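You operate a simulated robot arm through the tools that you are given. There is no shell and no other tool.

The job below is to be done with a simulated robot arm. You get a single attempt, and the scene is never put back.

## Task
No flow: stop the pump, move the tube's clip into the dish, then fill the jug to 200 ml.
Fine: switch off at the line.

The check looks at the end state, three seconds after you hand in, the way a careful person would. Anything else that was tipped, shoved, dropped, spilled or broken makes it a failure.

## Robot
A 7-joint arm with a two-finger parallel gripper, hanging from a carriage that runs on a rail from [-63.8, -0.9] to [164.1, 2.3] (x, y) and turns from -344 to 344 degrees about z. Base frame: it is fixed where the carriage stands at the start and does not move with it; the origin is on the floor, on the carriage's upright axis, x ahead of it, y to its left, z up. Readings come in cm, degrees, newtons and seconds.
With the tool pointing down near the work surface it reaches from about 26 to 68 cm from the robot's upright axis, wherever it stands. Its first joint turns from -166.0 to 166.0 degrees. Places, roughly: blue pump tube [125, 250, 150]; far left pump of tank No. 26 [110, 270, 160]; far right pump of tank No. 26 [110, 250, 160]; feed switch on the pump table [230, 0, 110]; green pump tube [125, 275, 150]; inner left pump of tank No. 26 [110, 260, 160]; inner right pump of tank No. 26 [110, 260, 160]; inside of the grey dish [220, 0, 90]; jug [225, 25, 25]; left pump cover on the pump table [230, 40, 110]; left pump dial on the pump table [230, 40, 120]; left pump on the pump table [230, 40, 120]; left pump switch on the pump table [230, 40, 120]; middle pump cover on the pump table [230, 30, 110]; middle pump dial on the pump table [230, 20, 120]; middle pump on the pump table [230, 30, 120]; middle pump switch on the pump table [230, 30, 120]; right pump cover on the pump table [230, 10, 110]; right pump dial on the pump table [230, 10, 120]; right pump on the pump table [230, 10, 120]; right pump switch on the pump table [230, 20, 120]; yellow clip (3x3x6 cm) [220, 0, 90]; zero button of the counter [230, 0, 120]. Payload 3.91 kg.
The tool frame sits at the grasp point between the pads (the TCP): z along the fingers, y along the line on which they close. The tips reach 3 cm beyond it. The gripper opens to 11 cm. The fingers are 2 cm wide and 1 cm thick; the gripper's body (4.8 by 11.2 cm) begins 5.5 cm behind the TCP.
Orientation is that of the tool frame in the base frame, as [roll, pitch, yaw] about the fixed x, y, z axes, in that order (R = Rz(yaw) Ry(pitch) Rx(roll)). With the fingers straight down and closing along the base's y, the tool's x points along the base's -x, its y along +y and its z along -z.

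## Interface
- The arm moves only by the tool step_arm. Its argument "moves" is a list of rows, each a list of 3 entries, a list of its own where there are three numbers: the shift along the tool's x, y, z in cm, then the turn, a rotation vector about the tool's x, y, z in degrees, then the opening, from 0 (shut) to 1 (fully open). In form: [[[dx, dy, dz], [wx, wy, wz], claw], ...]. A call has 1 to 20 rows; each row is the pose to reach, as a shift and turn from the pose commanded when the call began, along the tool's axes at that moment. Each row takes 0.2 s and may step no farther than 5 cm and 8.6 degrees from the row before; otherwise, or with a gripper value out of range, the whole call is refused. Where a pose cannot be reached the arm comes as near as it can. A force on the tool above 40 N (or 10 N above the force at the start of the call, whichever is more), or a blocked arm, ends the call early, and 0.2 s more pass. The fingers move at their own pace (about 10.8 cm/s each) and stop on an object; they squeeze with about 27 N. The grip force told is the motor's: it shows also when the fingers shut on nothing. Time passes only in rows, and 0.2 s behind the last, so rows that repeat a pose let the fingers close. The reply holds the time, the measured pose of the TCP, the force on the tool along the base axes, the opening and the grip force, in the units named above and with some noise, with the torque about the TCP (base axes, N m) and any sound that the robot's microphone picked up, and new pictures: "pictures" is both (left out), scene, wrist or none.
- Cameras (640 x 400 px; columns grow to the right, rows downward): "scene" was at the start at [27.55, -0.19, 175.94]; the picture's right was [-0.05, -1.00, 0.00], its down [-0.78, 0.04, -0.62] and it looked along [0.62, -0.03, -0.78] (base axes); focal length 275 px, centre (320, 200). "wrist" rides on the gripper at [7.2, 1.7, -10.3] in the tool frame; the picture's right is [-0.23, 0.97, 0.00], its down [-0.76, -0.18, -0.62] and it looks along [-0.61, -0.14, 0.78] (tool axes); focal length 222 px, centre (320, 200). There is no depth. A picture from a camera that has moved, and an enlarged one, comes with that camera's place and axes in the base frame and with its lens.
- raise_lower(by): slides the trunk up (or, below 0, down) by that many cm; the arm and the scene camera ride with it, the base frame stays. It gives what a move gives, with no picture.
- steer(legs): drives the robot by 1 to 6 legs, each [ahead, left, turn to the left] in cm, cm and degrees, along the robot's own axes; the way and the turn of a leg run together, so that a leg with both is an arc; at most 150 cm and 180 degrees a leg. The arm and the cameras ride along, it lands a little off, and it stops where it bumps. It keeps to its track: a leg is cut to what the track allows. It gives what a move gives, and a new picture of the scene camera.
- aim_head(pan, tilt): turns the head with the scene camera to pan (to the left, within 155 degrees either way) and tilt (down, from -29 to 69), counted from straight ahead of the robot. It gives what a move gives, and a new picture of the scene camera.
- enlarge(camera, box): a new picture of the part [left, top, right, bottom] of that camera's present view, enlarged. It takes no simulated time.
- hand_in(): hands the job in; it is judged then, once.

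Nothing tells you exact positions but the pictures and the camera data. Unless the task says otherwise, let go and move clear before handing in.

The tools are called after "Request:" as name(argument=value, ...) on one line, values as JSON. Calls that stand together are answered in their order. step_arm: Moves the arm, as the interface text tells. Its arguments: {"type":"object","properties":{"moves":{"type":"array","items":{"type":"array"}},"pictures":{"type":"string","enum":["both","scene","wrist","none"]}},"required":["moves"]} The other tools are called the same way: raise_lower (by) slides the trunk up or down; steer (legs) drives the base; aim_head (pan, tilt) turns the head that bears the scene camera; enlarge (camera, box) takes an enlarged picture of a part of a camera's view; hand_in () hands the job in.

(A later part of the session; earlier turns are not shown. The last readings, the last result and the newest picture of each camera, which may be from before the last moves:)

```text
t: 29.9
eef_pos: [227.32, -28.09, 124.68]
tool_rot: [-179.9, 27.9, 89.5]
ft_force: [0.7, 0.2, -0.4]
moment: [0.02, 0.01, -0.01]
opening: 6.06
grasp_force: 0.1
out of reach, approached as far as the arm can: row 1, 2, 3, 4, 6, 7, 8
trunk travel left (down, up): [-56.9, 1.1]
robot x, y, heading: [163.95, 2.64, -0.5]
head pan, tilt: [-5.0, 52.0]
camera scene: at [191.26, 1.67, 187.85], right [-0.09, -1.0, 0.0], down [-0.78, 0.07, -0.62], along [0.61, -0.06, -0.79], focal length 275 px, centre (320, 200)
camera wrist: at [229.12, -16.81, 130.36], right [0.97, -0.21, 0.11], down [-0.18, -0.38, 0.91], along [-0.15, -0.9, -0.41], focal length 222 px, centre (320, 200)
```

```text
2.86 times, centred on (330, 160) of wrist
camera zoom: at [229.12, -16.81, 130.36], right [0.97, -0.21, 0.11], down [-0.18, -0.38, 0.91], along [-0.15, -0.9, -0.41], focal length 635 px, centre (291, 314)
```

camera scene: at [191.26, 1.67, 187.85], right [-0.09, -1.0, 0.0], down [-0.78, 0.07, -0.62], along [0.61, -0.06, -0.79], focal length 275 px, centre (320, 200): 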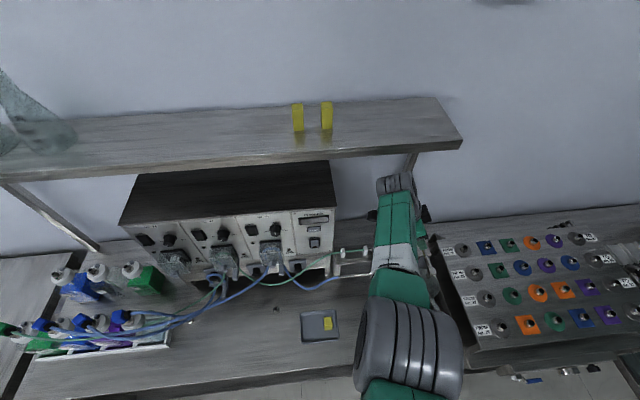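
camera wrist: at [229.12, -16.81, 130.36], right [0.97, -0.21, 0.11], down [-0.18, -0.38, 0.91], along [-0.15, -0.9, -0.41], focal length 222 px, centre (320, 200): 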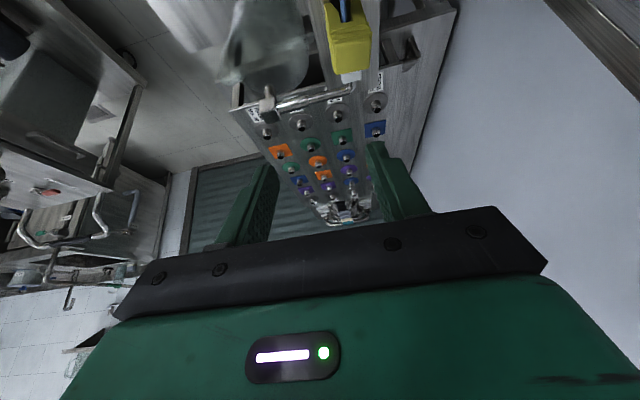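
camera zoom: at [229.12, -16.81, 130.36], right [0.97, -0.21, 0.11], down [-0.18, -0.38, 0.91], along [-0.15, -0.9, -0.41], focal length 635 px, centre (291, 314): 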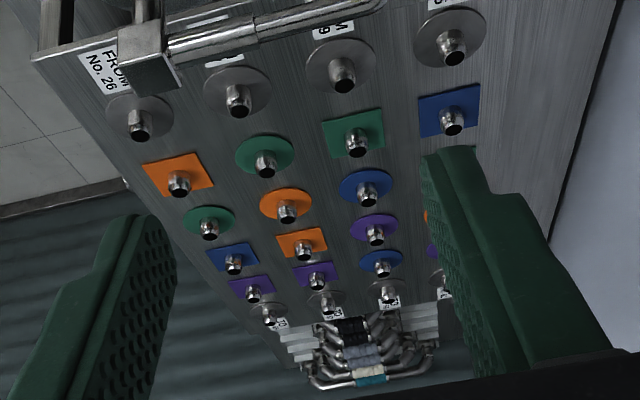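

The arm is at its limit at [227.3, -28.1, 124.7], short of the clip by about 3.5 cm in x. I'll lower the trunk a little (the tips stay above the clip) and test whether that extends the reach.

Request:
raise_lower(by=-5)

Request:
step_arm(moves=[[[0, 1.5, 0], [0, 0, 0], 0.55], [[0, 3.3, 0], [0, 0, 0], 0.55], [[0, 3.3, 0], [0, 0, 0], 0.55]], pictures="both")

```text
t: 30.8
eef_pos: [227.38, -28.06, 119.68]
tool_rot: [-179.9, 28.0, 89.6]
ft_force: [-0.1, -0.3, -0.5]
moment: [-0.03, 0.01, 0.03]
opening: 6.04
grasp_force: 0.1
trunk travel left (down, up): [-51.9, 6.1]
robot x, y, heading: [164.18, 2.16, -0.6]
head pan, tilt: [-5.0, 52.0]
```

```text
t: 31.6
eef_pos: [227.32, -28.0, 119.78]
tool_rot: [-179.9, 28.0, 89.5]
ft_force: [0.2, 0.6, 0.0]
moment: [0.0, -0.01, 0.01]
opening: 6.07
grasp_force: 0.1
out of reach, approached as far as the arm can: row 1, 2, 3
trunk travel left (down, up): [-51.9, 6.1]
robot x, y, heading: [163.77, 2.3, -0.4]
head pan, tilt: [-5.0, 52.0]
camera scene: at [191.26, 1.67, 182.85], right [-0.09, -1.0, 0.0], down [-0.78, 0.07, -0.62], along [0.61, -0.06, -0.79], focal length 275 px, centre (320, 200)
camera wrist: at [229.12, -16.81, 125.38], right [0.97, -0.21, 0.11], down [-0.18, -0.38, 0.91], along [-0.15, -0.9, -0.41], focal length 222 px, centre (320, 200)
```

scene: 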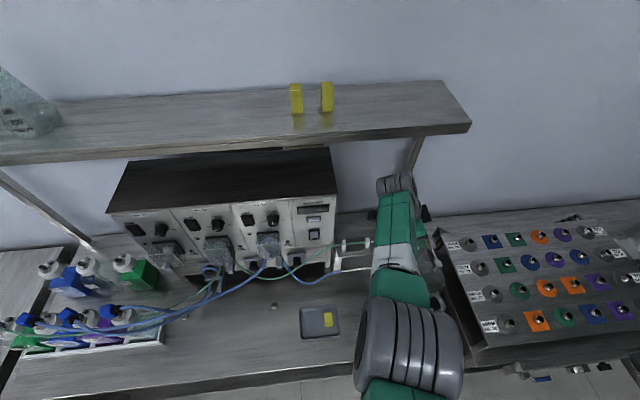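
wrist: 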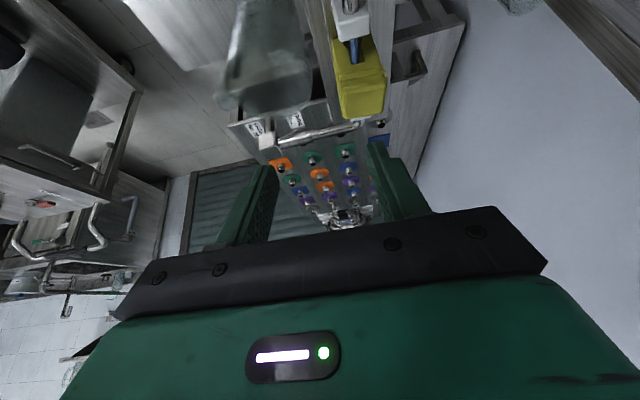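

The limit moves with the trunk, so I'll test whether a higher arm pose relative to the trunk reaches further: lift the arm 10 cm, then push 3.4 cm in x.

Request:
step_arm(moves=[[[-1.9, 0, -3.5], [0, 0, 0], 0.55], [[-3.7, 0, -7.0], [0, 0, 0], 0.55], [[-4.7, 0, -8.8], [0, 0, 0], 0.55], [[-4.7, 1.7, -8.8], [0, 0, 0], 0.55], [[-4.7, 3.4, -8.8], [0, 0, 0], 0.55], [[-4.7, 3.4, -8.8], [0, 0, 0], 0.55]], pictures="scene")

```text
t: 33.0
eef_pos: [229.91, -28.07, 129.67]
tool_rot: [-180.0, 28.0, 89.7]
ft_force: [0.0, -0.3, -0.6]
moment: [-0.01, -0.01, 0.0]
opening: 6.06
grasp_force: 0.2
out of reach, approached as far as the arm can: row 5, 6
trunk travel left (down, up): [-51.9, 6.1]
robot x, y, heading: [163.66, 2.3, -0.1]
head pan, tilt: [-5.0, 52.0]
camera scene: at [191.26, 1.67, 182.85], right [-0.09, -1.0, 0.0], down [-0.78, 0.07, -0.62], along [0.61, -0.06, -0.79], focal length 275 px, centre (320, 200)
```

scene: 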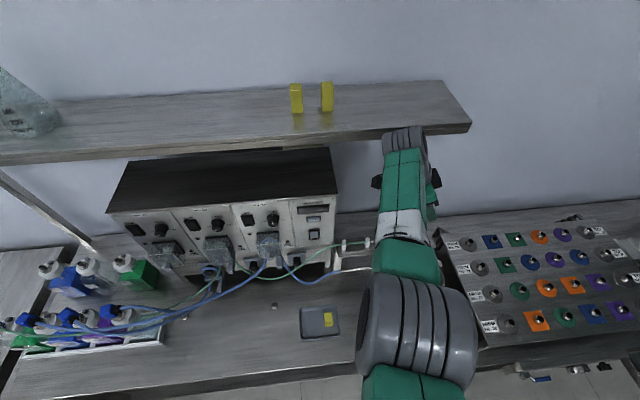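

Raising the arm relative to the trunk does extend the reach, so the answer is a lower trunk with a higher arm pose. The shelf's front edge is at x≈239, z≈144, so I'll first retract in x, then lift the arm, then lower the trunk.

Request:
step_arm(moves=[[[0, -4, 0], [0, 0, 0], 0.55], [[0, -8, 0], [0, 0, 0], 0.55], [[-1.9, -9, -3.5], [0, 0, 0], 0.55], [[-3.8, -9, -7.0], [0, 0, 0], 0.55], [[-5.6, -9, -10.6], [0, 0, 0], 0.55], [[-5.6, -9, -10.6], [0, 0, 0], 0.55]], pictures="scene")

```text
t: 34.4
eef_pos: [220.88, -28.05, 141.6]
tool_rot: [180.0, 28.0, 89.7]
ft_force: [-0.4, 0.5, 0.1]
moment: [0.0, -0.04, 0.03]
opening: 6.04
grasp_force: 0.0
trunk travel left (down, up): [-51.9, 6.1]
robot x, y, heading: [163.51, 2.25, -0.6]
head pan, tilt: [-5.0, 52.0]
camera scene: at [191.26, 1.67, 182.85], right [-0.09, -1.0, 0.0], down [-0.78, 0.07, -0.62], along [0.61, -0.06, -0.79], focal length 275 px, centre (320, 200)
```

scene: 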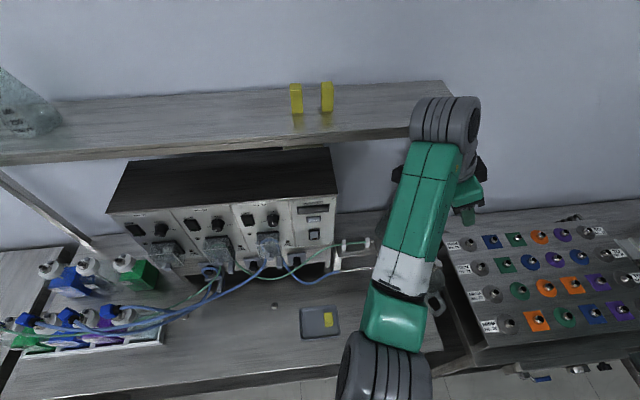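

Request:
raise_lower(by=-19)

Request:
step_arm(moves=[[[0, 3, 0], [0, 0, 0], 0.55], [[0, 6, 0], [0, 0, 0], 0.55], [[0, 8, 0], [0, 0, 0], 0.55], [[0, 9.5, 0], [0, 0, 0], 0.55], [[0, 9.5, 0], [0, 0, 0], 0.55]], pictures="both")

Request:
enlarge(camera="wrist", box=[220, 0, 440, 140])

```text
t: 36.5
eef_pos: [220.76, -27.99, 122.66]
tool_rot: [-179.9, 27.9, 89.6]
ft_force: [0.2, -0.6, 0.1]
moment: [-0.01, 0.04, 0.0]
opening: 6.02
grasp_force: 0.1
trunk travel left (down, up): [-32.9, 25.1]
robot x, y, heading: [163.84, 2.56, -0.7]
head pan, tilt: [-5.0, 52.0]
```

```text
t: 37.7
eef_pos: [230.38, -28.16, 122.7]
tool_rot: [180.0, 28.0, 89.5]
ft_force: [0.1, -0.5, 0.7]
moment: [0.01, -0.01, -0.01]
opening: 6.03
grasp_force: 0.0
trunk travel left (down, up): [-32.9, 25.1]
robot x, y, heading: [163.75, 2.73, -0.2]
head pan, tilt: [-5.0, 52.0]
camera scene: at [191.27, 1.67, 163.85], right [-0.09, -1.0, 0.0], down [-0.78, 0.07, -0.62], along [0.61, -0.06, -0.79], focal length 275 px, centre (320, 200)
camera wrist: at [232.14, -16.83, 128.35], right [0.97, -0.21, 0.11], down [-0.18, -0.38, 0.91], along [-0.15, -0.9, -0.41], focal length 222 px, centre (320, 200)
```

scene: 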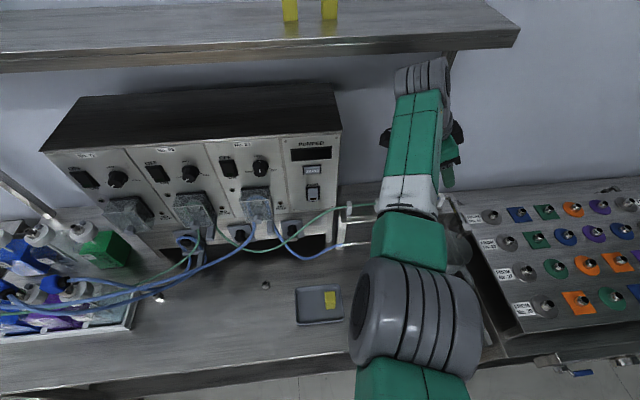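
wrist: 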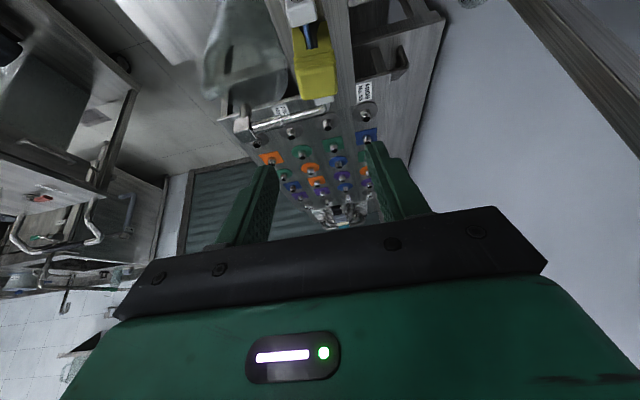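

```text
2.86 times, centred on (330, 70) of wrist
camera zoom: at [232.14, -16.83, 128.35], right [0.97, -0.21, 0.11], down [-0.18, -0.38, 0.91], along [-0.15, -0.9, -0.41], focal length 635 px, centre (291, 571)
```

zoom: 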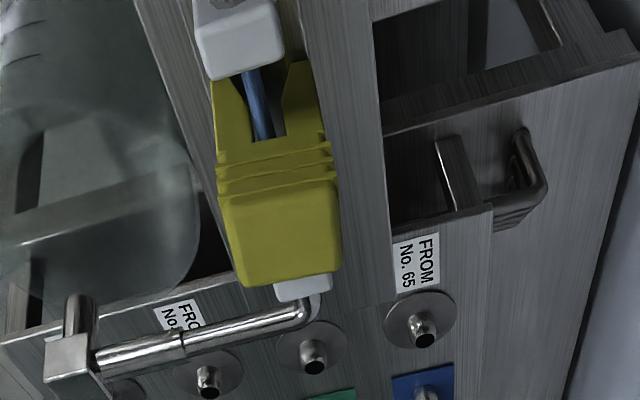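

The arm now reaches the clip's spot without trouble: TCP at [230.4, -28.2, 122.7], clip top centre at about [231, -28.3, 113.8]. I'll come straight down part of the way with the fingers straddling it in x and check.

Request:
step_arm(moves=[[[1, 0.3, 2], [0, 0, 0], 0.55], [[2, 0.6, 4], [0, 0, 0], 0.55], [[2.92, 0.6, 6.03], [0, 0, 0], 0.55], [[2.92, 0.6, 6.03], [0, 0, 0], 0.55]], pictures="both")

Request:
enlarge(camera="wrist", box=[220, 60, 440, 200])

Request:
enlarge(camera="scene", box=[330, 80, 490, 280])

```text
t: 38.7
eef_pos: [230.59, -28.13, 115.91]
tool_rot: [-180.0, 27.9, 89.6]
ft_force: [-0.3, -0.7, -0.8]
moment: [0.01, 0.02, -0.01]
opening: 6.04
grasp_force: 0.2
out of reach, approached as far as the arm can: row 3, 4
trunk travel left (down, up): [-32.9, 25.1]
robot x, y, heading: [163.35, 2.36, -0.4]
head pan, tilt: [-5.0, 52.0]
camera scene: at [191.26, 1.67, 163.85], right [-0.09, -1.0, 0.0], down [-0.78, 0.07, -0.62], along [0.61, -0.06, -0.79], focal length 275 px, centre (320, 200)
camera wrist: at [232.2, -16.93, 121.58], right [0.97, -0.21, 0.11], down [-0.18, -0.38, 0.91], along [-0.15, -0.9, -0.41], focal length 222 px, centre (320, 200)
```

scene: 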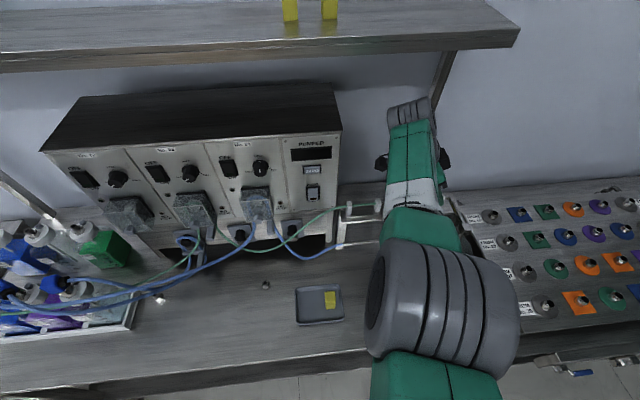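
wrist: 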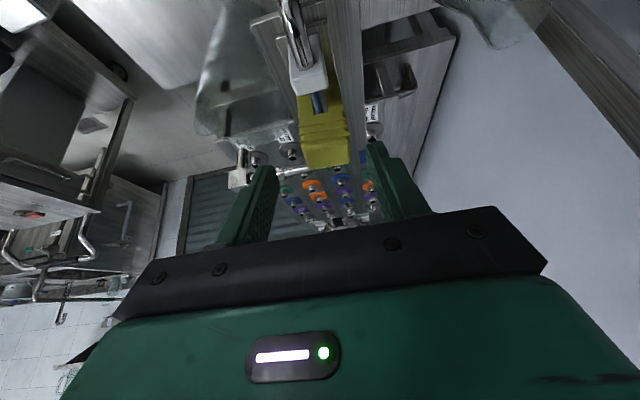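

```text
2.86 times, centred on (330, 130) of wrist
camera zoom: at [232.2, -16.93, 121.58], right [0.97, -0.21, 0.11], down [-0.18, -0.38, 0.91], along [-0.15, -0.9, -0.41], focal length 635 px, centre (291, 400)
```

zoom: 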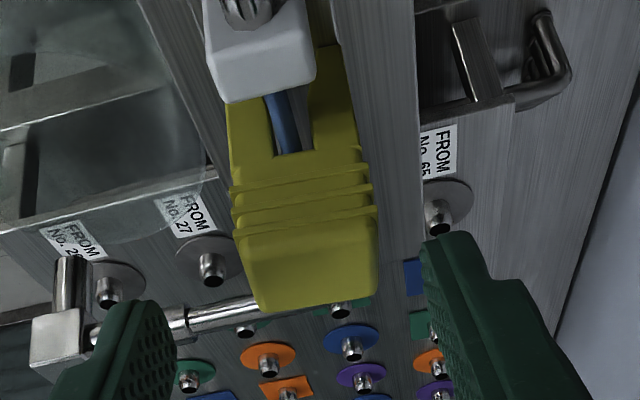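

```text
2.00 times, centred on (410, 180) of scene
camera zoom: at [191.26, 1.67, 163.85], right [-0.09, -1.0, 0.0], down [-0.78, 0.07, -0.62], along [0.61, -0.06, -0.79], focal length 551 px, centre (140, 240)
```

zoom: 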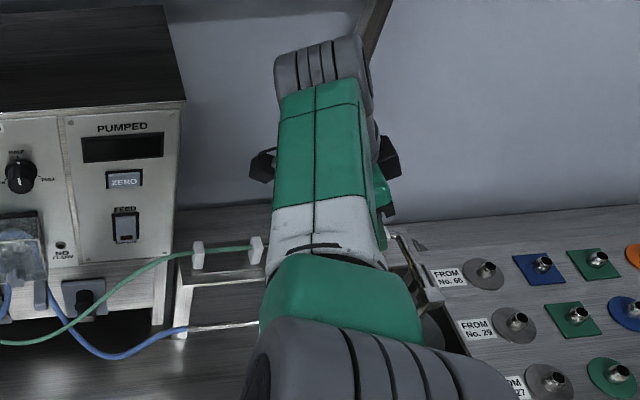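

The fingers straddle the clip well, with the clip about 0.45 cm further in x than the TCP, and the arm near its limit again. I'll raise the arm 7 cm and lower the trunk 7 cm to gain reach, then centre on x.

Request:
step_arm(moves=[[[-1.64, 0, -3.1], [0, 0, 0], 0.55], [[-3.28, 0, -6.2], [0, 0, 0], 0.55], [[-3.28, 0, -6.2], [0, 0, 0], 0.55]], pictures="none")

Request:
raise_lower(by=-7)

Request:
step_arm(moves=[[[0, 0.45, 0], [0, 0, 0], 0.55], [[0.5, 0.45, 0.9], [0, 0, 0], 0.55], [[0.5, 0.45, 0.9], [0, 0, 0], 0.55]], pictures="both")

Request:
enlarge(camera="wrist", box=[220, 60, 440, 200])

```text
t: 39.5
eef_pos: [230.6, -28.27, 123.0]
tool_rot: [-179.9, 27.9, 89.6]
ft_force: [0.0, -0.2, 0.4]
moment: [0.05, 0.03, 0.02]
opening: 6.03
grasp_force: 0.0
trunk travel left (down, up): [-32.9, 25.1]
robot x, y, heading: [163.67, 2.28, -0.6]
head pan, tilt: [-5.0, 52.0]
```

```text
t: 40.6
eef_pos: [230.72, -28.15, 116.08]
tool_rot: [-179.8, 28.1, 89.6]
ft_force: [0.1, -0.5, -0.2]
moment: [0.01, 0.0, 0.0]
opening: 6.04
grasp_force: 0.1
trunk travel left (down, up): [-25.9, 32.1]
robot x, y, heading: [163.87, 2.51, -0.6]
head pan, tilt: [-5.0, 52.0]
```

```text
t: 41.4
eef_pos: [231.05, -28.3, 114.94]
tool_rot: [179.9, 28.1, 89.6]
ft_force: [0.7, -0.2, 0.4]
moment: [0.02, 0.0, 0.0]
opening: 6.06
grasp_force: 0.1
trunk travel left (down, up): [-25.9, 32.1]
robot x, y, heading: [163.7, 2.28, -0.2]
head pan, tilt: [-5.0, 52.0]
camera scene: at [191.26, 1.67, 156.85], right [-0.09, -1.0, 0.0], down [-0.78, 0.07, -0.62], along [0.61, -0.06, -0.79], focal length 275 px, centre (320, 200)
camera wrist: at [232.74, -16.91, 120.63], right [0.97, -0.21, 0.11], down [-0.18, -0.38, 0.91], along [-0.15, -0.9, -0.41], focal length 222 px, centre (320, 200)
```

scene: 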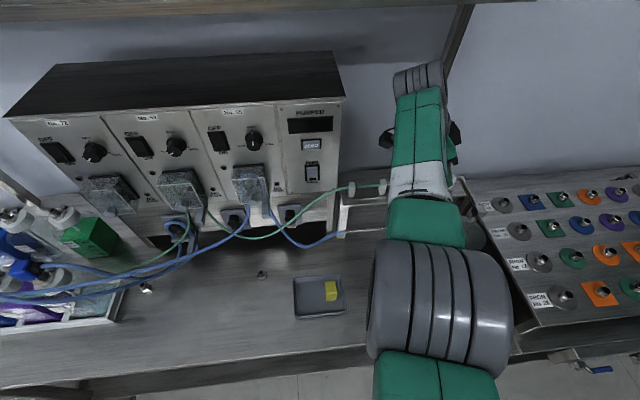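
wrist: 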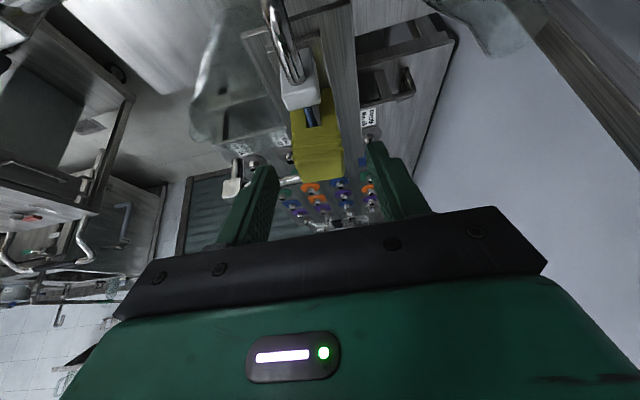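

```text
2.86 times, centred on (330, 130) of wrist
camera zoom: at [232.74, -16.91, 120.63], right [0.97, -0.21, 0.11], down [-0.18, -0.38, 0.91], along [-0.15, -0.9, -0.41], focal length 635 px, centre (291, 400)
```

zoom: 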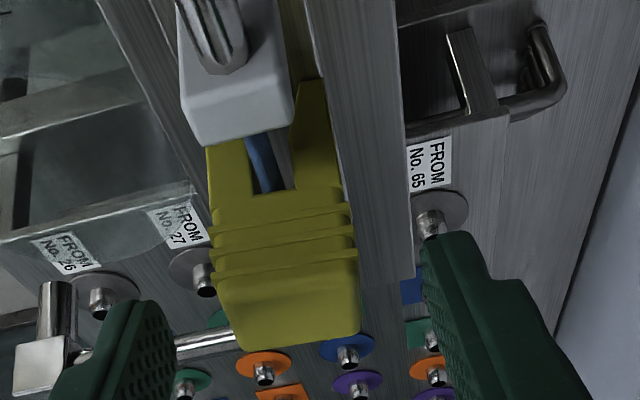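

The clip is centred between the fingers. I'll go down 2.7 cm more and close on it.

Request:
step_arm(moves=[[[0.63, 0, 1.19], [0, 0, 0], 0.55], [[1.27, 0, 2.38], [0, 0, 0], 0.55], [[1.27, 0, 2.38], [0, 0, 0], 0.55]], pictures="wrist")

Request:
enlarge(camera="wrist", box=[220, 90, 440, 230])

```text
t: 42.2
eef_pos: [230.83, -28.1, 112.26]
tool_rot: [-179.9, 27.9, 89.7]
ft_force: [0.2, -0.7, 0.3]
moment: [-0.03, 0.0, 0.02]
opening: 6.03
grasp_force: 0.1
out of reach, approached as far as the arm can: row 1
trunk travel left (down, up): [-25.9, 32.1]
robot x, y, heading: [163.4, 2.3, -0.4]
head pan, tilt: [-5.0, 52.0]
camera wrist: at [232.64, -16.85, 117.87], right [0.97, -0.21, 0.11], down [-0.18, -0.38, 0.91], along [-0.15, -0.9, -0.41], focal length 222 px, centre (320, 200)
```

wrist: 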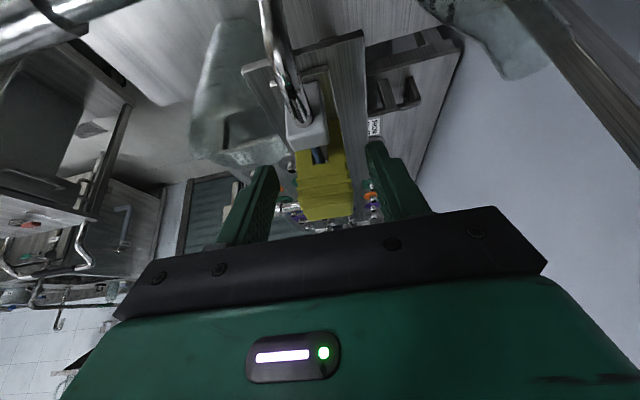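

```text
2.86 times, centred on (330, 160) of wrist
camera zoom: at [232.64, -16.85, 117.87], right [0.97, -0.21, 0.11], down [-0.18, -0.38, 0.91], along [-0.15, -0.9, -0.41], focal length 635 px, centre (291, 314)
```

zoom: 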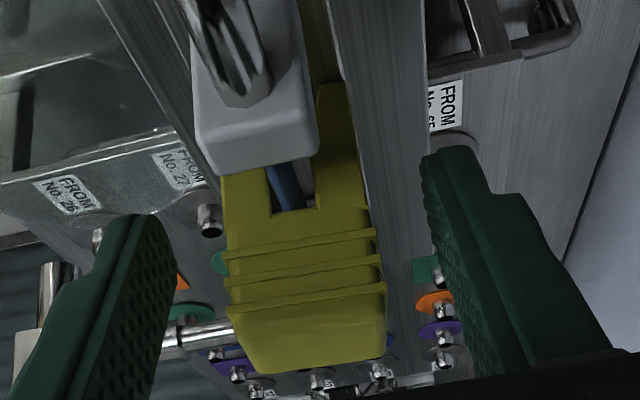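

Request:
step_arm(moves=[[[0, 0, 0], [0, 0, 0], 0.35], [[0, 0, 0], [0, 0, 0], 0.2], [[0, 0, 0], [0, 0, 0], 0.1], [[0, 0, 0], [0, 0, 0], 0.1]], pictures="wrist")

Request:
enlarge(camera="wrist", box=[220, 90, 440, 230])

```text
t: 43.2
eef_pos: [230.88, -27.99, 112.26]
tool_rot: [180.0, 27.9, 89.7]
ft_force: [4.0, -0.8, -0.4]
moment: [0.02, -0.09, 0.1]
opening: 2.89
grasp_force: 27.4
trunk travel left (down, up): [-25.9, 32.1]
robot x, y, heading: [163.6, 2.39, -0.8]
head pan, tilt: [-5.0, 52.0]
camera wrist: at [232.71, -16.83, 117.93], right [0.97, -0.21, 0.11], down [-0.18, -0.38, 0.91], along [-0.15, -0.9, -0.41], focal length 222 px, centre (320, 200)
```

wrist: 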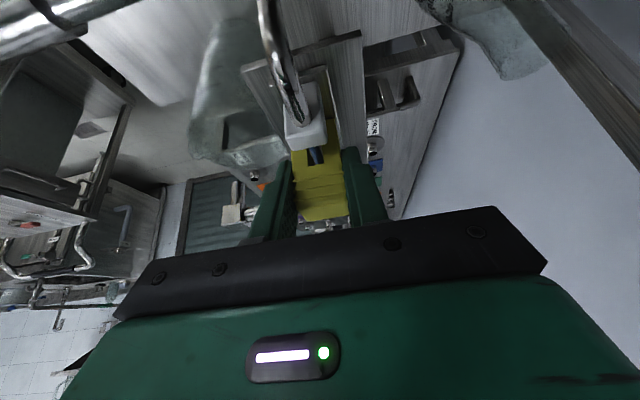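

```text
2.86 times, centred on (330, 160) of wrist
camera zoom: at [232.71, -16.83, 117.93], right [0.97, -0.21, 0.11], down [-0.18, -0.38, 0.91], along [-0.15, -0.9, -0.41], focal length 635 px, centre (291, 314)
```

zoom: 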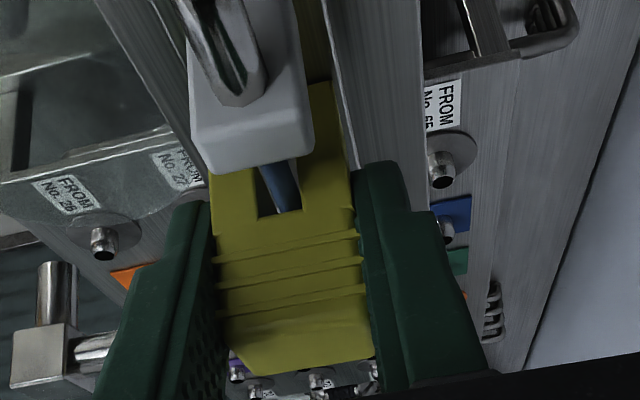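

The clip is held firmly (opening 2.9 cm). I'll lift it straight up off the tube.

Request:
step_arm(moves=[[[-0.47, 0, -0.88], [0, 0, 0], 0.1], [[-0.94, 0, -1.77], [0, 0, 0], 0.1], [[-1.41, 0, -2.65], [0, 0, 0], 0.1], [[-1.88, 0, -3.53], [0, 0, 0], 0.1], [[-2.81, 0, -5.3], [0, 0, 0], 0.1], [[-3.75, 0, -7.06], [0, 0, 0], 0.1], [[-4.69, 0, -8.83], [0, 0, 0], 0.1]], pictures="both")

Request:
enlarge(camera="wrist", box=[220, 60, 440, 230])

```text
t: 44.8
eef_pos: [230.73, -28.06, 122.16]
tool_rot: [-179.9, 28.0, 89.5]
ft_force: [0.2, -0.1, -0.9]
moment: [0.02, 0.01, 0.0]
opening: 2.92
grasp_force: 27.3
out of reach, approached as far as the arm can: row 1, 5, 6, 7
trunk travel left (down, up): [-25.9, 32.1]
robot x, y, heading: [163.75, 2.35, -0.3]
head pan, tilt: [-5.0, 52.0]
camera scene: at [191.26, 1.67, 156.85], right [-0.09, -1.0, 0.0], down [-0.78, 0.07, -0.62], along [0.61, -0.06, -0.79], focal length 275 px, centre (320, 200)
camera wrist: at [232.41, -16.77, 127.83], right [0.97, -0.21, 0.1], down [-0.18, -0.38, 0.91], along [-0.15, -0.9, -0.41], focal length 222 px, centre (320, 200)
```

scene: 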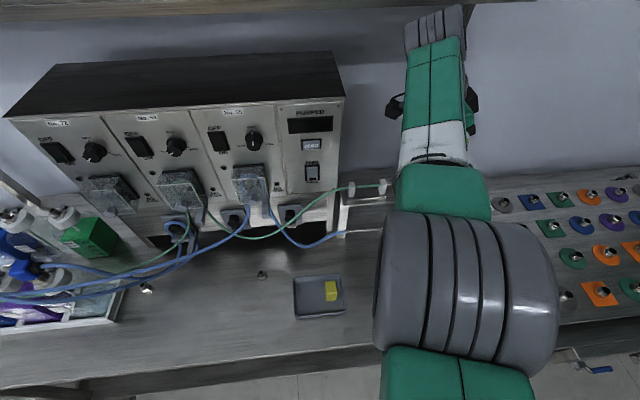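
wrist: 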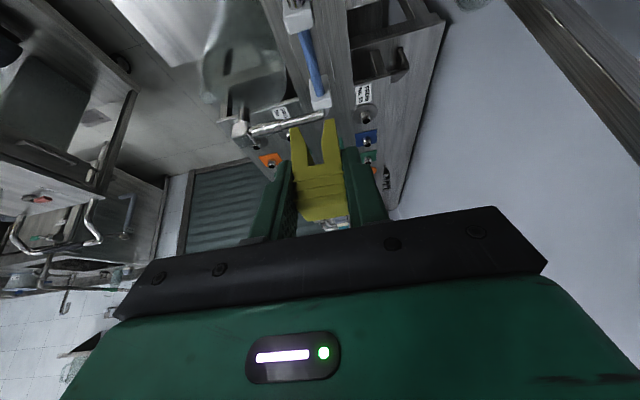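

```text
2.35 times, centred on (330, 145) of wrist
camera zoom: at [232.41, -16.77, 127.83], right [0.97, -0.21, 0.1], down [-0.18, -0.38, 0.91], along [-0.15, -0.9, -0.41], focal length 523 px, centre (296, 329)
```

zoom: 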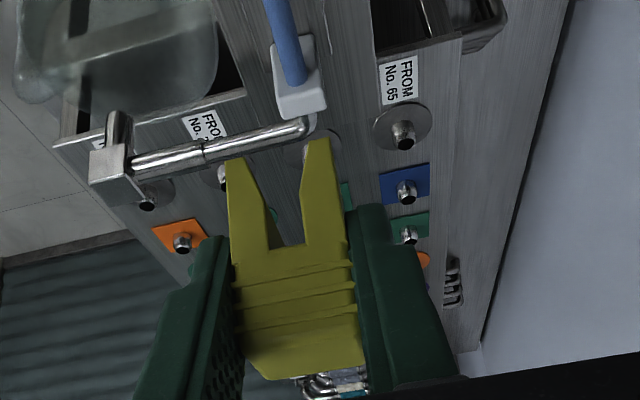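

The clip came off cleanly and hangs upright in the fingers; the tube is still in its posts. The dish spans about x 209–218.6, y -6.8–5.4 with the other clip standing near y≈-3, so I'll carry mine back and over to the free left half around [214, 2.5].

Request:
step_arm(moves=[[[0, -4, 0], [0, 0, 0], 0.1], [[0, -8, 0], [0, 0, 0], 0.1], [[0, -11, 0], [0, 0, 0], 0.1], [[3.8, -12, -2.0], [0, 0, 0], 0.1], [[7.6, -13, -4.0], [0, 0, 0], 0.1], [[11.4, -14, -6.1], [0, 0, 0], 0.1], [[15.2, -15, -8.1], [0, 0, 0], 0.1], [[19.0, -16, -10.1], [0, 0, 0], 0.1], [[22.9, -16.7, -12.2], [0, 0, 0], 0.1], [[26.7, -16.7, -14.2], [0, 0, 0], 0.1], [[26.7, -16.7, -14.2], [0, 0, 0], 0.1]], pictures="both")

```text
t: 46.1
eef_pos: [231.9, -21.04, 123.93]
tool_rot: [-179.5, 28.6, 89.0]
ft_force: [-1.3, -3.9, 0.7]
moment: [0.28, -0.06, 0.17]
opening: 2.9
grasp_force: 26.7
out of reach, approached as far as the arm can: row 1, 2, 3, 4, 5, 6
trunk travel left (down, up): [-25.9, 32.1]
robot x, y, heading: [163.68, 2.14, -0.4]
head pan, tilt: [-5.0, 52.0]
stopped in row 6: the force on the tool passed its limit at 56 N (the readings are from after the stop); the commanded pose is now the measured one
camera scene: at [191.25, 1.59, 156.85], right [-0.1, -1.0, 0.0], down [-0.78, 0.07, -0.62], along [0.61, -0.06, -0.79], focal length 275 px, centre (320, 200)
camera wrist: at [233.75, -9.65, 129.51], right [0.97, -0.22, 0.1], down [-0.18, -0.37, 0.91], along [-0.16, -0.9, -0.4], focal length 222 px, centre (320, 200)
```

scene: 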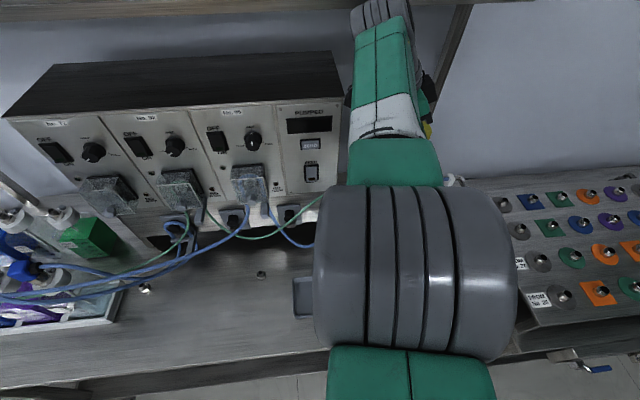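
wrist: 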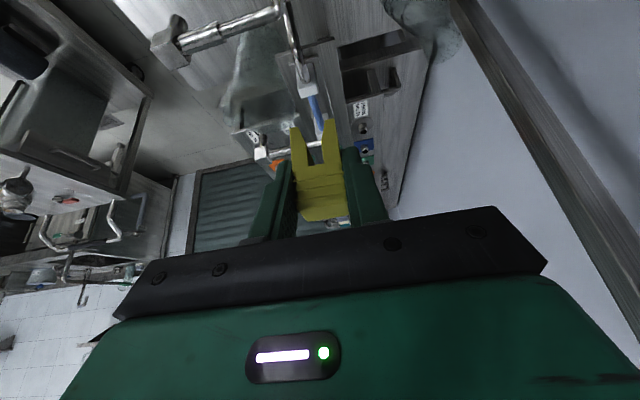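

The arm did not retract as told (it was against a kinematic limit) and slid sideways until the hand touched something, probably the camera housing against the panel's right side. The clip is still held; I'll look closely before doing anything else.

Request:
enlarge(camera="scene", box=[270, 0, 480, 140])

Request:
enlarge(camera="wrist", box=[200, 0, 440, 240])

Request:
aim_head(pan=-12, tilt=30)

```text
2.86 times, centred on (375, 70) of scene
camera zoom: at [191.25, 1.59, 156.85], right [-0.1, -1.0, 0.0], down [-0.78, 0.07, -0.62], along [0.61, -0.06, -0.79], focal length 787 px, centre (163, 571)
```

zoom: 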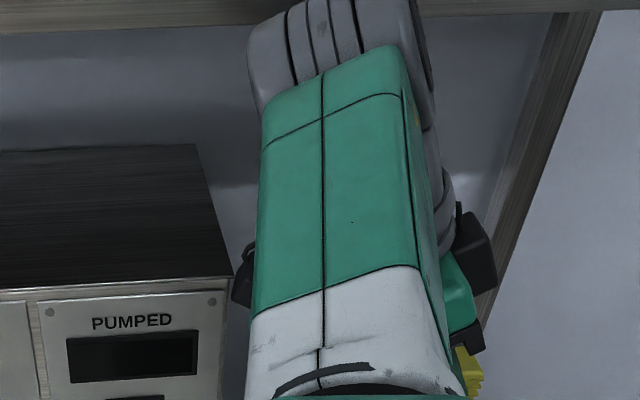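

```text
1.67 times, centred on (320, 120) of wrist
camera zoom: at [233.75, -9.65, 129.51], right [0.97, -0.22, 0.1], down [-0.18, -0.37, 0.91], along [-0.16, -0.9, -0.4], focal length 370 px, centre (320, 333)
```

zoom: 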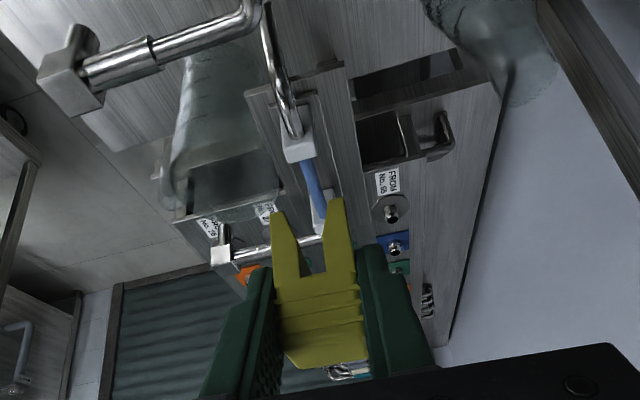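

```text
t: 47.0
eef_pos: [231.75, -20.95, 123.88]
tool_rot: [-179.7, 28.7, 89.0]
ft_force: [-2.2, -9.1, 0.1]
moment: [0.67, -0.15, 0.28]
opening: 2.92
grasp_force: 27.6
trunk travel left (down, up): [-25.9, 32.1]
robot x, y, heading: [163.93, 2.25, -0.4]
head pan, tilt: [-12.0, 30.0]
camera scene: at [192.6, 0.32, 160.06], right [-0.22, -0.98, 0.0], down [-0.49, 0.11, -0.87], along [0.85, -0.19, -0.5], focal length 275 px, centre (320, 200)
```

scene: 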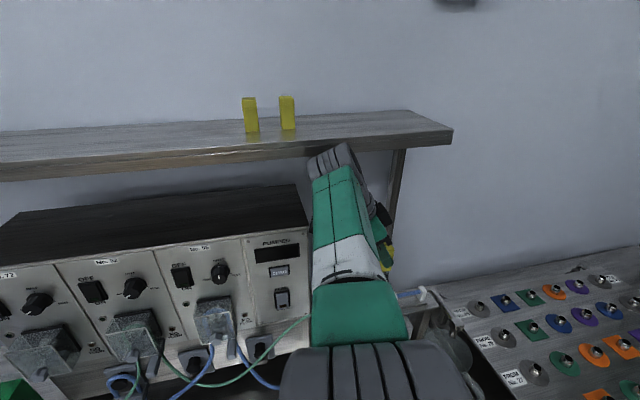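

A steady side force of about 9 N shows the hand's camera still rests against the panel's right side. I'll ease away toward -y and then lower slightly before trying the retraction again.

Request:
step_arm(moves=[[[-0.9, 0, 0.47], [0, 0, 0], 0.1], [[-1.77, 0, 0.94], [0, 0, 0], 0.1], [[-3.53, 0, 1.88], [0, 0, 0], 0.1], [[-3.53, 0, 1.88], [0, 0, 0], 0.1]], pictures="scene")

```text
t: 48.0
eef_pos: [231.31, -24.52, 123.81]
tool_rot: [-179.6, 28.5, 89.2]
ft_force: [-0.6, -0.2, -0.3]
moment: [-0.01, -0.02, -0.02]
opening: 2.91
grasp_force: 26.8
out of reach, approached as far as the arm can: row 3, 4
trunk travel left (down, up): [-25.9, 32.1]
robot x, y, heading: [163.84, 2.62, -0.4]
head pan, tilt: [-12.0, 30.0]
camera scene: at [192.61, 0.39, 160.07], right [-0.22, -0.98, 0.0], down [-0.49, 0.11, -0.87], along [0.85, -0.19, -0.5], focal length 275 px, centre (320, 200)
```

scene: 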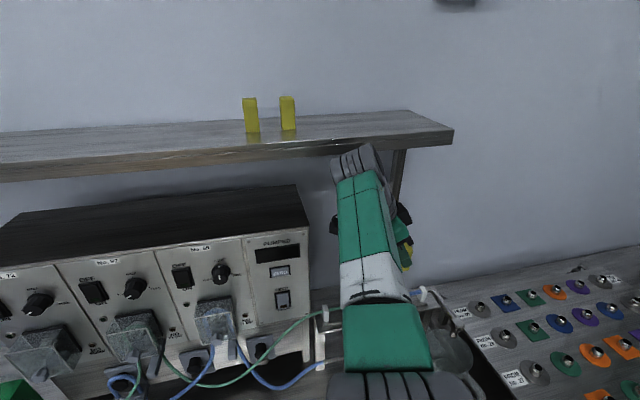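

Contact is released and the panel looks undisturbed. I'll test small retractions in -x from here.

Request:
step_arm(moves=[[[0, -0.7, 0], [0, 0, 0], 0.1], [[0, -1.4, 0], [0, 0, 0], 0.1], [[0, -2.1, 0], [0, 0, 0], 0.1], [[0, -2.1, 0], [0, 0, 0], 0.1]], pictures="none")

```text
t: 49.0
eef_pos: [229.09, -24.44, 124.0]
tool_rot: [-179.6, 28.5, 89.2]
ft_force: [-0.4, 0.2, -0.4]
moment: [0.0, 0.0, 0.01]
opening: 2.92
grasp_force: 27.3
trunk travel left (down, up): [-25.9, 32.1]
robot x, y, heading: [164.03, 2.42, -0.4]
head pan, tilt: [-12.0, 30.0]
```

Small steps work fine (the arm was nearly straight, so big steps failed). I'll keep retracting in small steps.

Request:
step_arm(moves=[[[0, -1, 0], [0, 0, 0], 0.1], [[0, -2, 0], [0, 0, 0], 0.1], [[0, -3.2, 0], [0, 0, 0], 0.1], [[0, -4.4, 0], [0, 0, 0], 0.1], [[0, -5.6, 0], [0, 0, 0], 0.1], [[0, -6.8, 0], [0, 0, 0], 0.1], [[0, -8, 0], [0, 0, 0], 0.1], [[0, -9.5, 0], [0, 0, 0], 0.1], [[0, -11, 0], [0, 0, 0], 0.1], [[0, -12.5, 0], [0, 0, 0], 0.1], [[0, -12.5, 0], [0, 0, 0], 0.1]], pictures="both")

```text
t: 51.4
eef_pos: [216.74, -24.33, 123.93]
tool_rot: [-179.6, 28.4, 89.3]
ft_force: [0.0, -0.2, 0.2]
moment: [-0.01, -0.01, -0.02]
opening: 2.91
grasp_force: 26.8
trunk travel left (down, up): [-25.9, 32.1]
robot x, y, heading: [163.96, 2.22, -0.5]
head pan, tilt: [-12.0, 30.0]
camera scene: at [192.61, 0.39, 160.07], right [-0.22, -0.98, 0.0], down [-0.49, 0.11, -0.87], along [0.85, -0.19, -0.5], focal length 275 px, centre (320, 200)
camera wrist: at [218.59, -13.01, 129.49], right [0.97, -0.22, 0.1], down [-0.18, -0.37, 0.91], along [-0.16, -0.9, -0.4], focal length 222 px, centre (320, 200)
```

scene: 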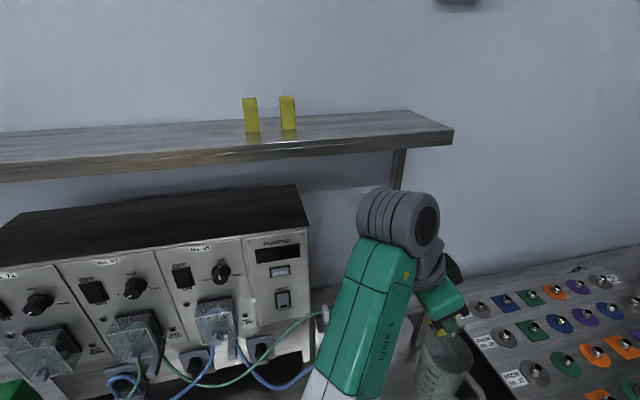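
wrist: 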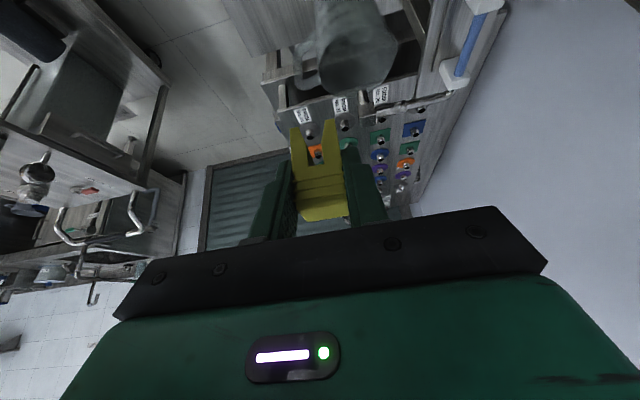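

Retracted to [216.7, -24.3, 124] with the clip still held. Now I'll carry it left to above the free half of the dish.

Request:
step_arm(moves=[[[2.36, -0.3, -1.27], [0, 0, 0], 0.1], [[4.72, -0.6, -2.55], [0, 0, 0], 0.1], [[7.08, -0.9, -3.82], [0, 0, 0], 0.1], [[9.44, -1.2, -5.1], [0, 0, 0], 0.1], [[11.8, -1.5, -6.37], [0, 0, 0], 0.1], [[14.16, -1.8, -7.65], [0, 0, 0], 0.1], [[16.52, -2.1, -8.92], [0, 0, 0], 0.1], [[18.88, -2.4, -10.2], [0, 0, 0], 0.1], [[21.24, -2.7, -11.47], [0, 0, 0], 0.1], [[23.57, -2.7, -12.75], [0, 0, 0], 0.1], [[23.57, -2.7, -12.75], [0, 0, 0], 0.1]], pictures="none")

Request:
aim_head(pan=0, tilt=60)

Request:
enlarge(camera="wrist", box=[0, 0, 640, 400])

```text
t: 53.8
eef_pos: [214.53, 2.65, 123.93]
tool_rot: [-179.6, 28.5, 89.2]
ft_force: [0.9, 0.5, -0.8]
moment: [-0.02, -0.04, 0.01]
opening: 2.92
grasp_force: 27.7
trunk travel left (down, up): [-25.9, 32.1]
robot x, y, heading: [163.86, 2.34, -0.5]
head pan, tilt: [-12.0, 30.0]
```

```text
t: 54.8
eef_pos: [214.47, 2.58, 123.95]
tool_rot: [-179.6, 28.5, 89.2]
ft_force: [0.6, 0.0, 0.1]
moment: [0.03, 0.03, 0.02]
opening: 2.95
grasp_force: 27.0
trunk travel left (down, up): [-25.9, 32.1]
robot x, y, heading: [163.96, 2.4, -0.6]
head pan, tilt: [0.0, 60.0]
camera scene: at [190.45, 2.28, 155.87], right [-0.01, -1.0, 0.0], down [-0.87, 0.01, -0.5], along [0.5, 0.0, -0.87], focal length 275 px, centre (320, 200)
```

scene: 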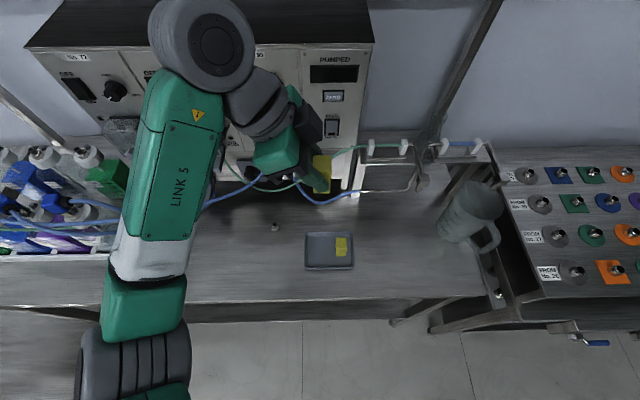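

```text
1.00 times, centred on (320, 200) of wrist (not enlarged: the box is as wide or as high as the picture)
camera zoom: at [216.37, 13.88, 129.48], right [0.97, -0.22, 0.1], down [-0.18, -0.37, 0.91], along [-0.16, -0.9, -0.4], focal length 222 px, centre (320, 200)
```

zoom: 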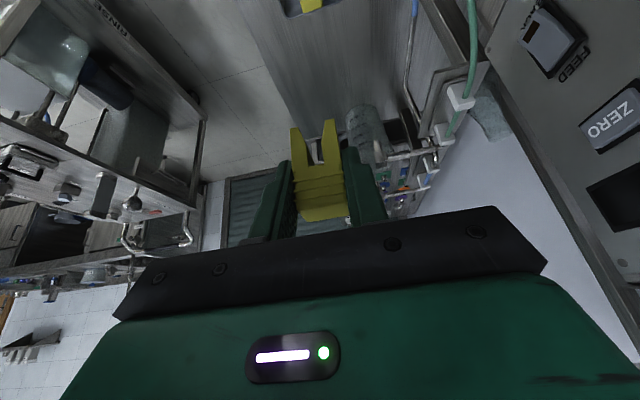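

Request:
enlarge(camera="scene", box=[270, 200, 390, 290])

Request:
enlarge(camera="scene", box=[420, 130, 520, 280])

```text
4.44 times, centred on (330, 245) of scene
camera zoom: at [190.45, 2.28, 155.87], right [-0.01, -1.0, 0.0], down [-0.87, 0.01, -0.5], along [0.5, 0.0, -0.87], focal length 1224 px, centre (276, 0)
```

zoom: 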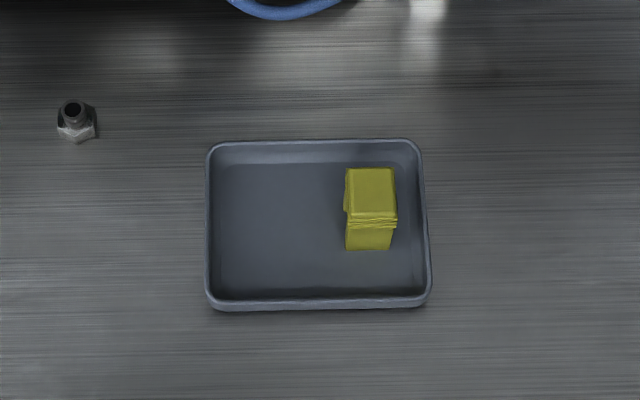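

```text
2.67 times, centred on (470, 205) of scene
camera zoom: at [190.45, 2.28, 155.87], right [-0.01, -1.0, 0.0], down [-0.87, 0.01, -0.5], along [0.5, 0.0, -0.87], focal length 734 px, centre (-80, 187)
```

zoom: 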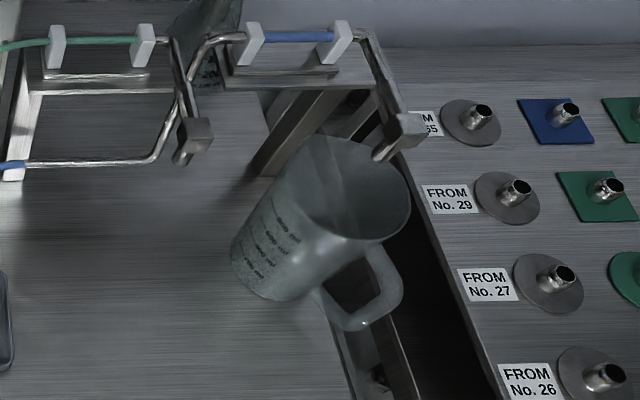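

The dish's rim spans x 209.2–218.5, y -5.9–6.2, and the other clip stands upright at about [213.7, -2.6]. Before lowering mine at y≈2.6, I'll raise the trunk 12 cm so that the forearm stays high above the tubes as the arm reaches down.

Request:
raise_lower(by=12)

Request:
step_arm(moves=[[[1.33, 0, 2.46], [0, 0, 0], 0.1], [[2.66, 0, 4.93], [0, 0, 0], 0.1], [[4.0, -0.2, 7.39], [0, 0, 0], 0.1], [[5.33, -0.4, 9.85], [0, 0, 0], 0.1], [[6.66, -0.4, 12.3], [0, 0, 0], 0.1], [[8.0, -0.4, 14.8], [0, 0, 0], 0.1], [[9.3, -0.4, 17.2], [0, 0, 0], 0.1], [[9.3, -0.4, 17.2], [0, 0, 0], 0.1]], pictures="both")

```text
t: 56.2
eef_pos: [214.61, 2.53, 135.94]
tool_rot: [-179.6, 28.5, 89.2]
ft_force: [0.7, 0.0, -0.7]
moment: [0.02, -0.02, 0.05]
opening: 2.91
grasp_force: 27.1
trunk travel left (down, up): [-37.9, 20.1]
robot x, y, heading: [164.14, 1.75, -0.3]
head pan, tilt: [0.0, 60.0]
```

```text
t: 58.0
eef_pos: [213.8, 2.58, 116.46]
tool_rot: [-179.7, 28.6, 89.1]
ft_force: [-0.4, 0.1, 0.2]
moment: [-0.03, 0.01, 0.02]
opening: 2.9
grasp_force: 27.3
trunk travel left (down, up): [-37.9, 20.1]
robot x, y, heading: [163.61, 2.41, -0.6]
head pan, tilt: [0.0, 60.0]
camera scene: at [190.45, 2.28, 167.86], right [-0.01, -1.0, 0.0], down [-0.87, 0.01, -0.5], along [0.5, 0.0, -0.87], focal length 275 px, centre (320, 200)
camera wrist: at [215.84, 13.81, 121.87], right [0.97, -0.22, 0.1], down [-0.18, -0.37, 0.91], along [-0.16, -0.9, -0.4], focal length 222 px, centre (320, 200)
```

scene: 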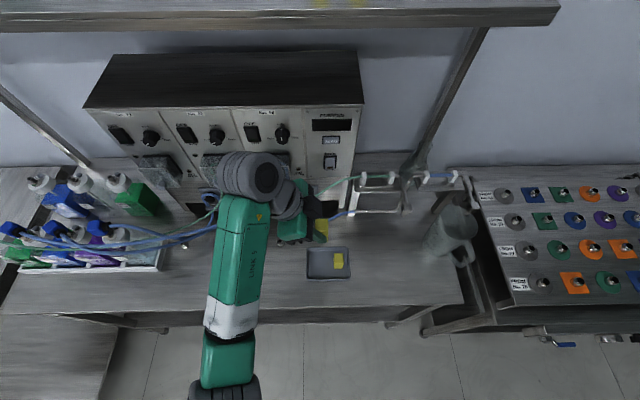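
wrist: 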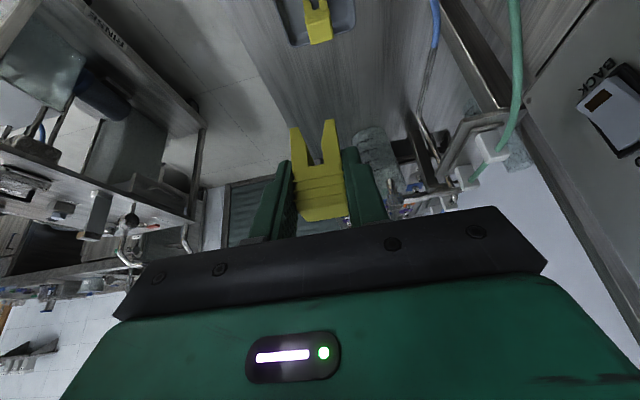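

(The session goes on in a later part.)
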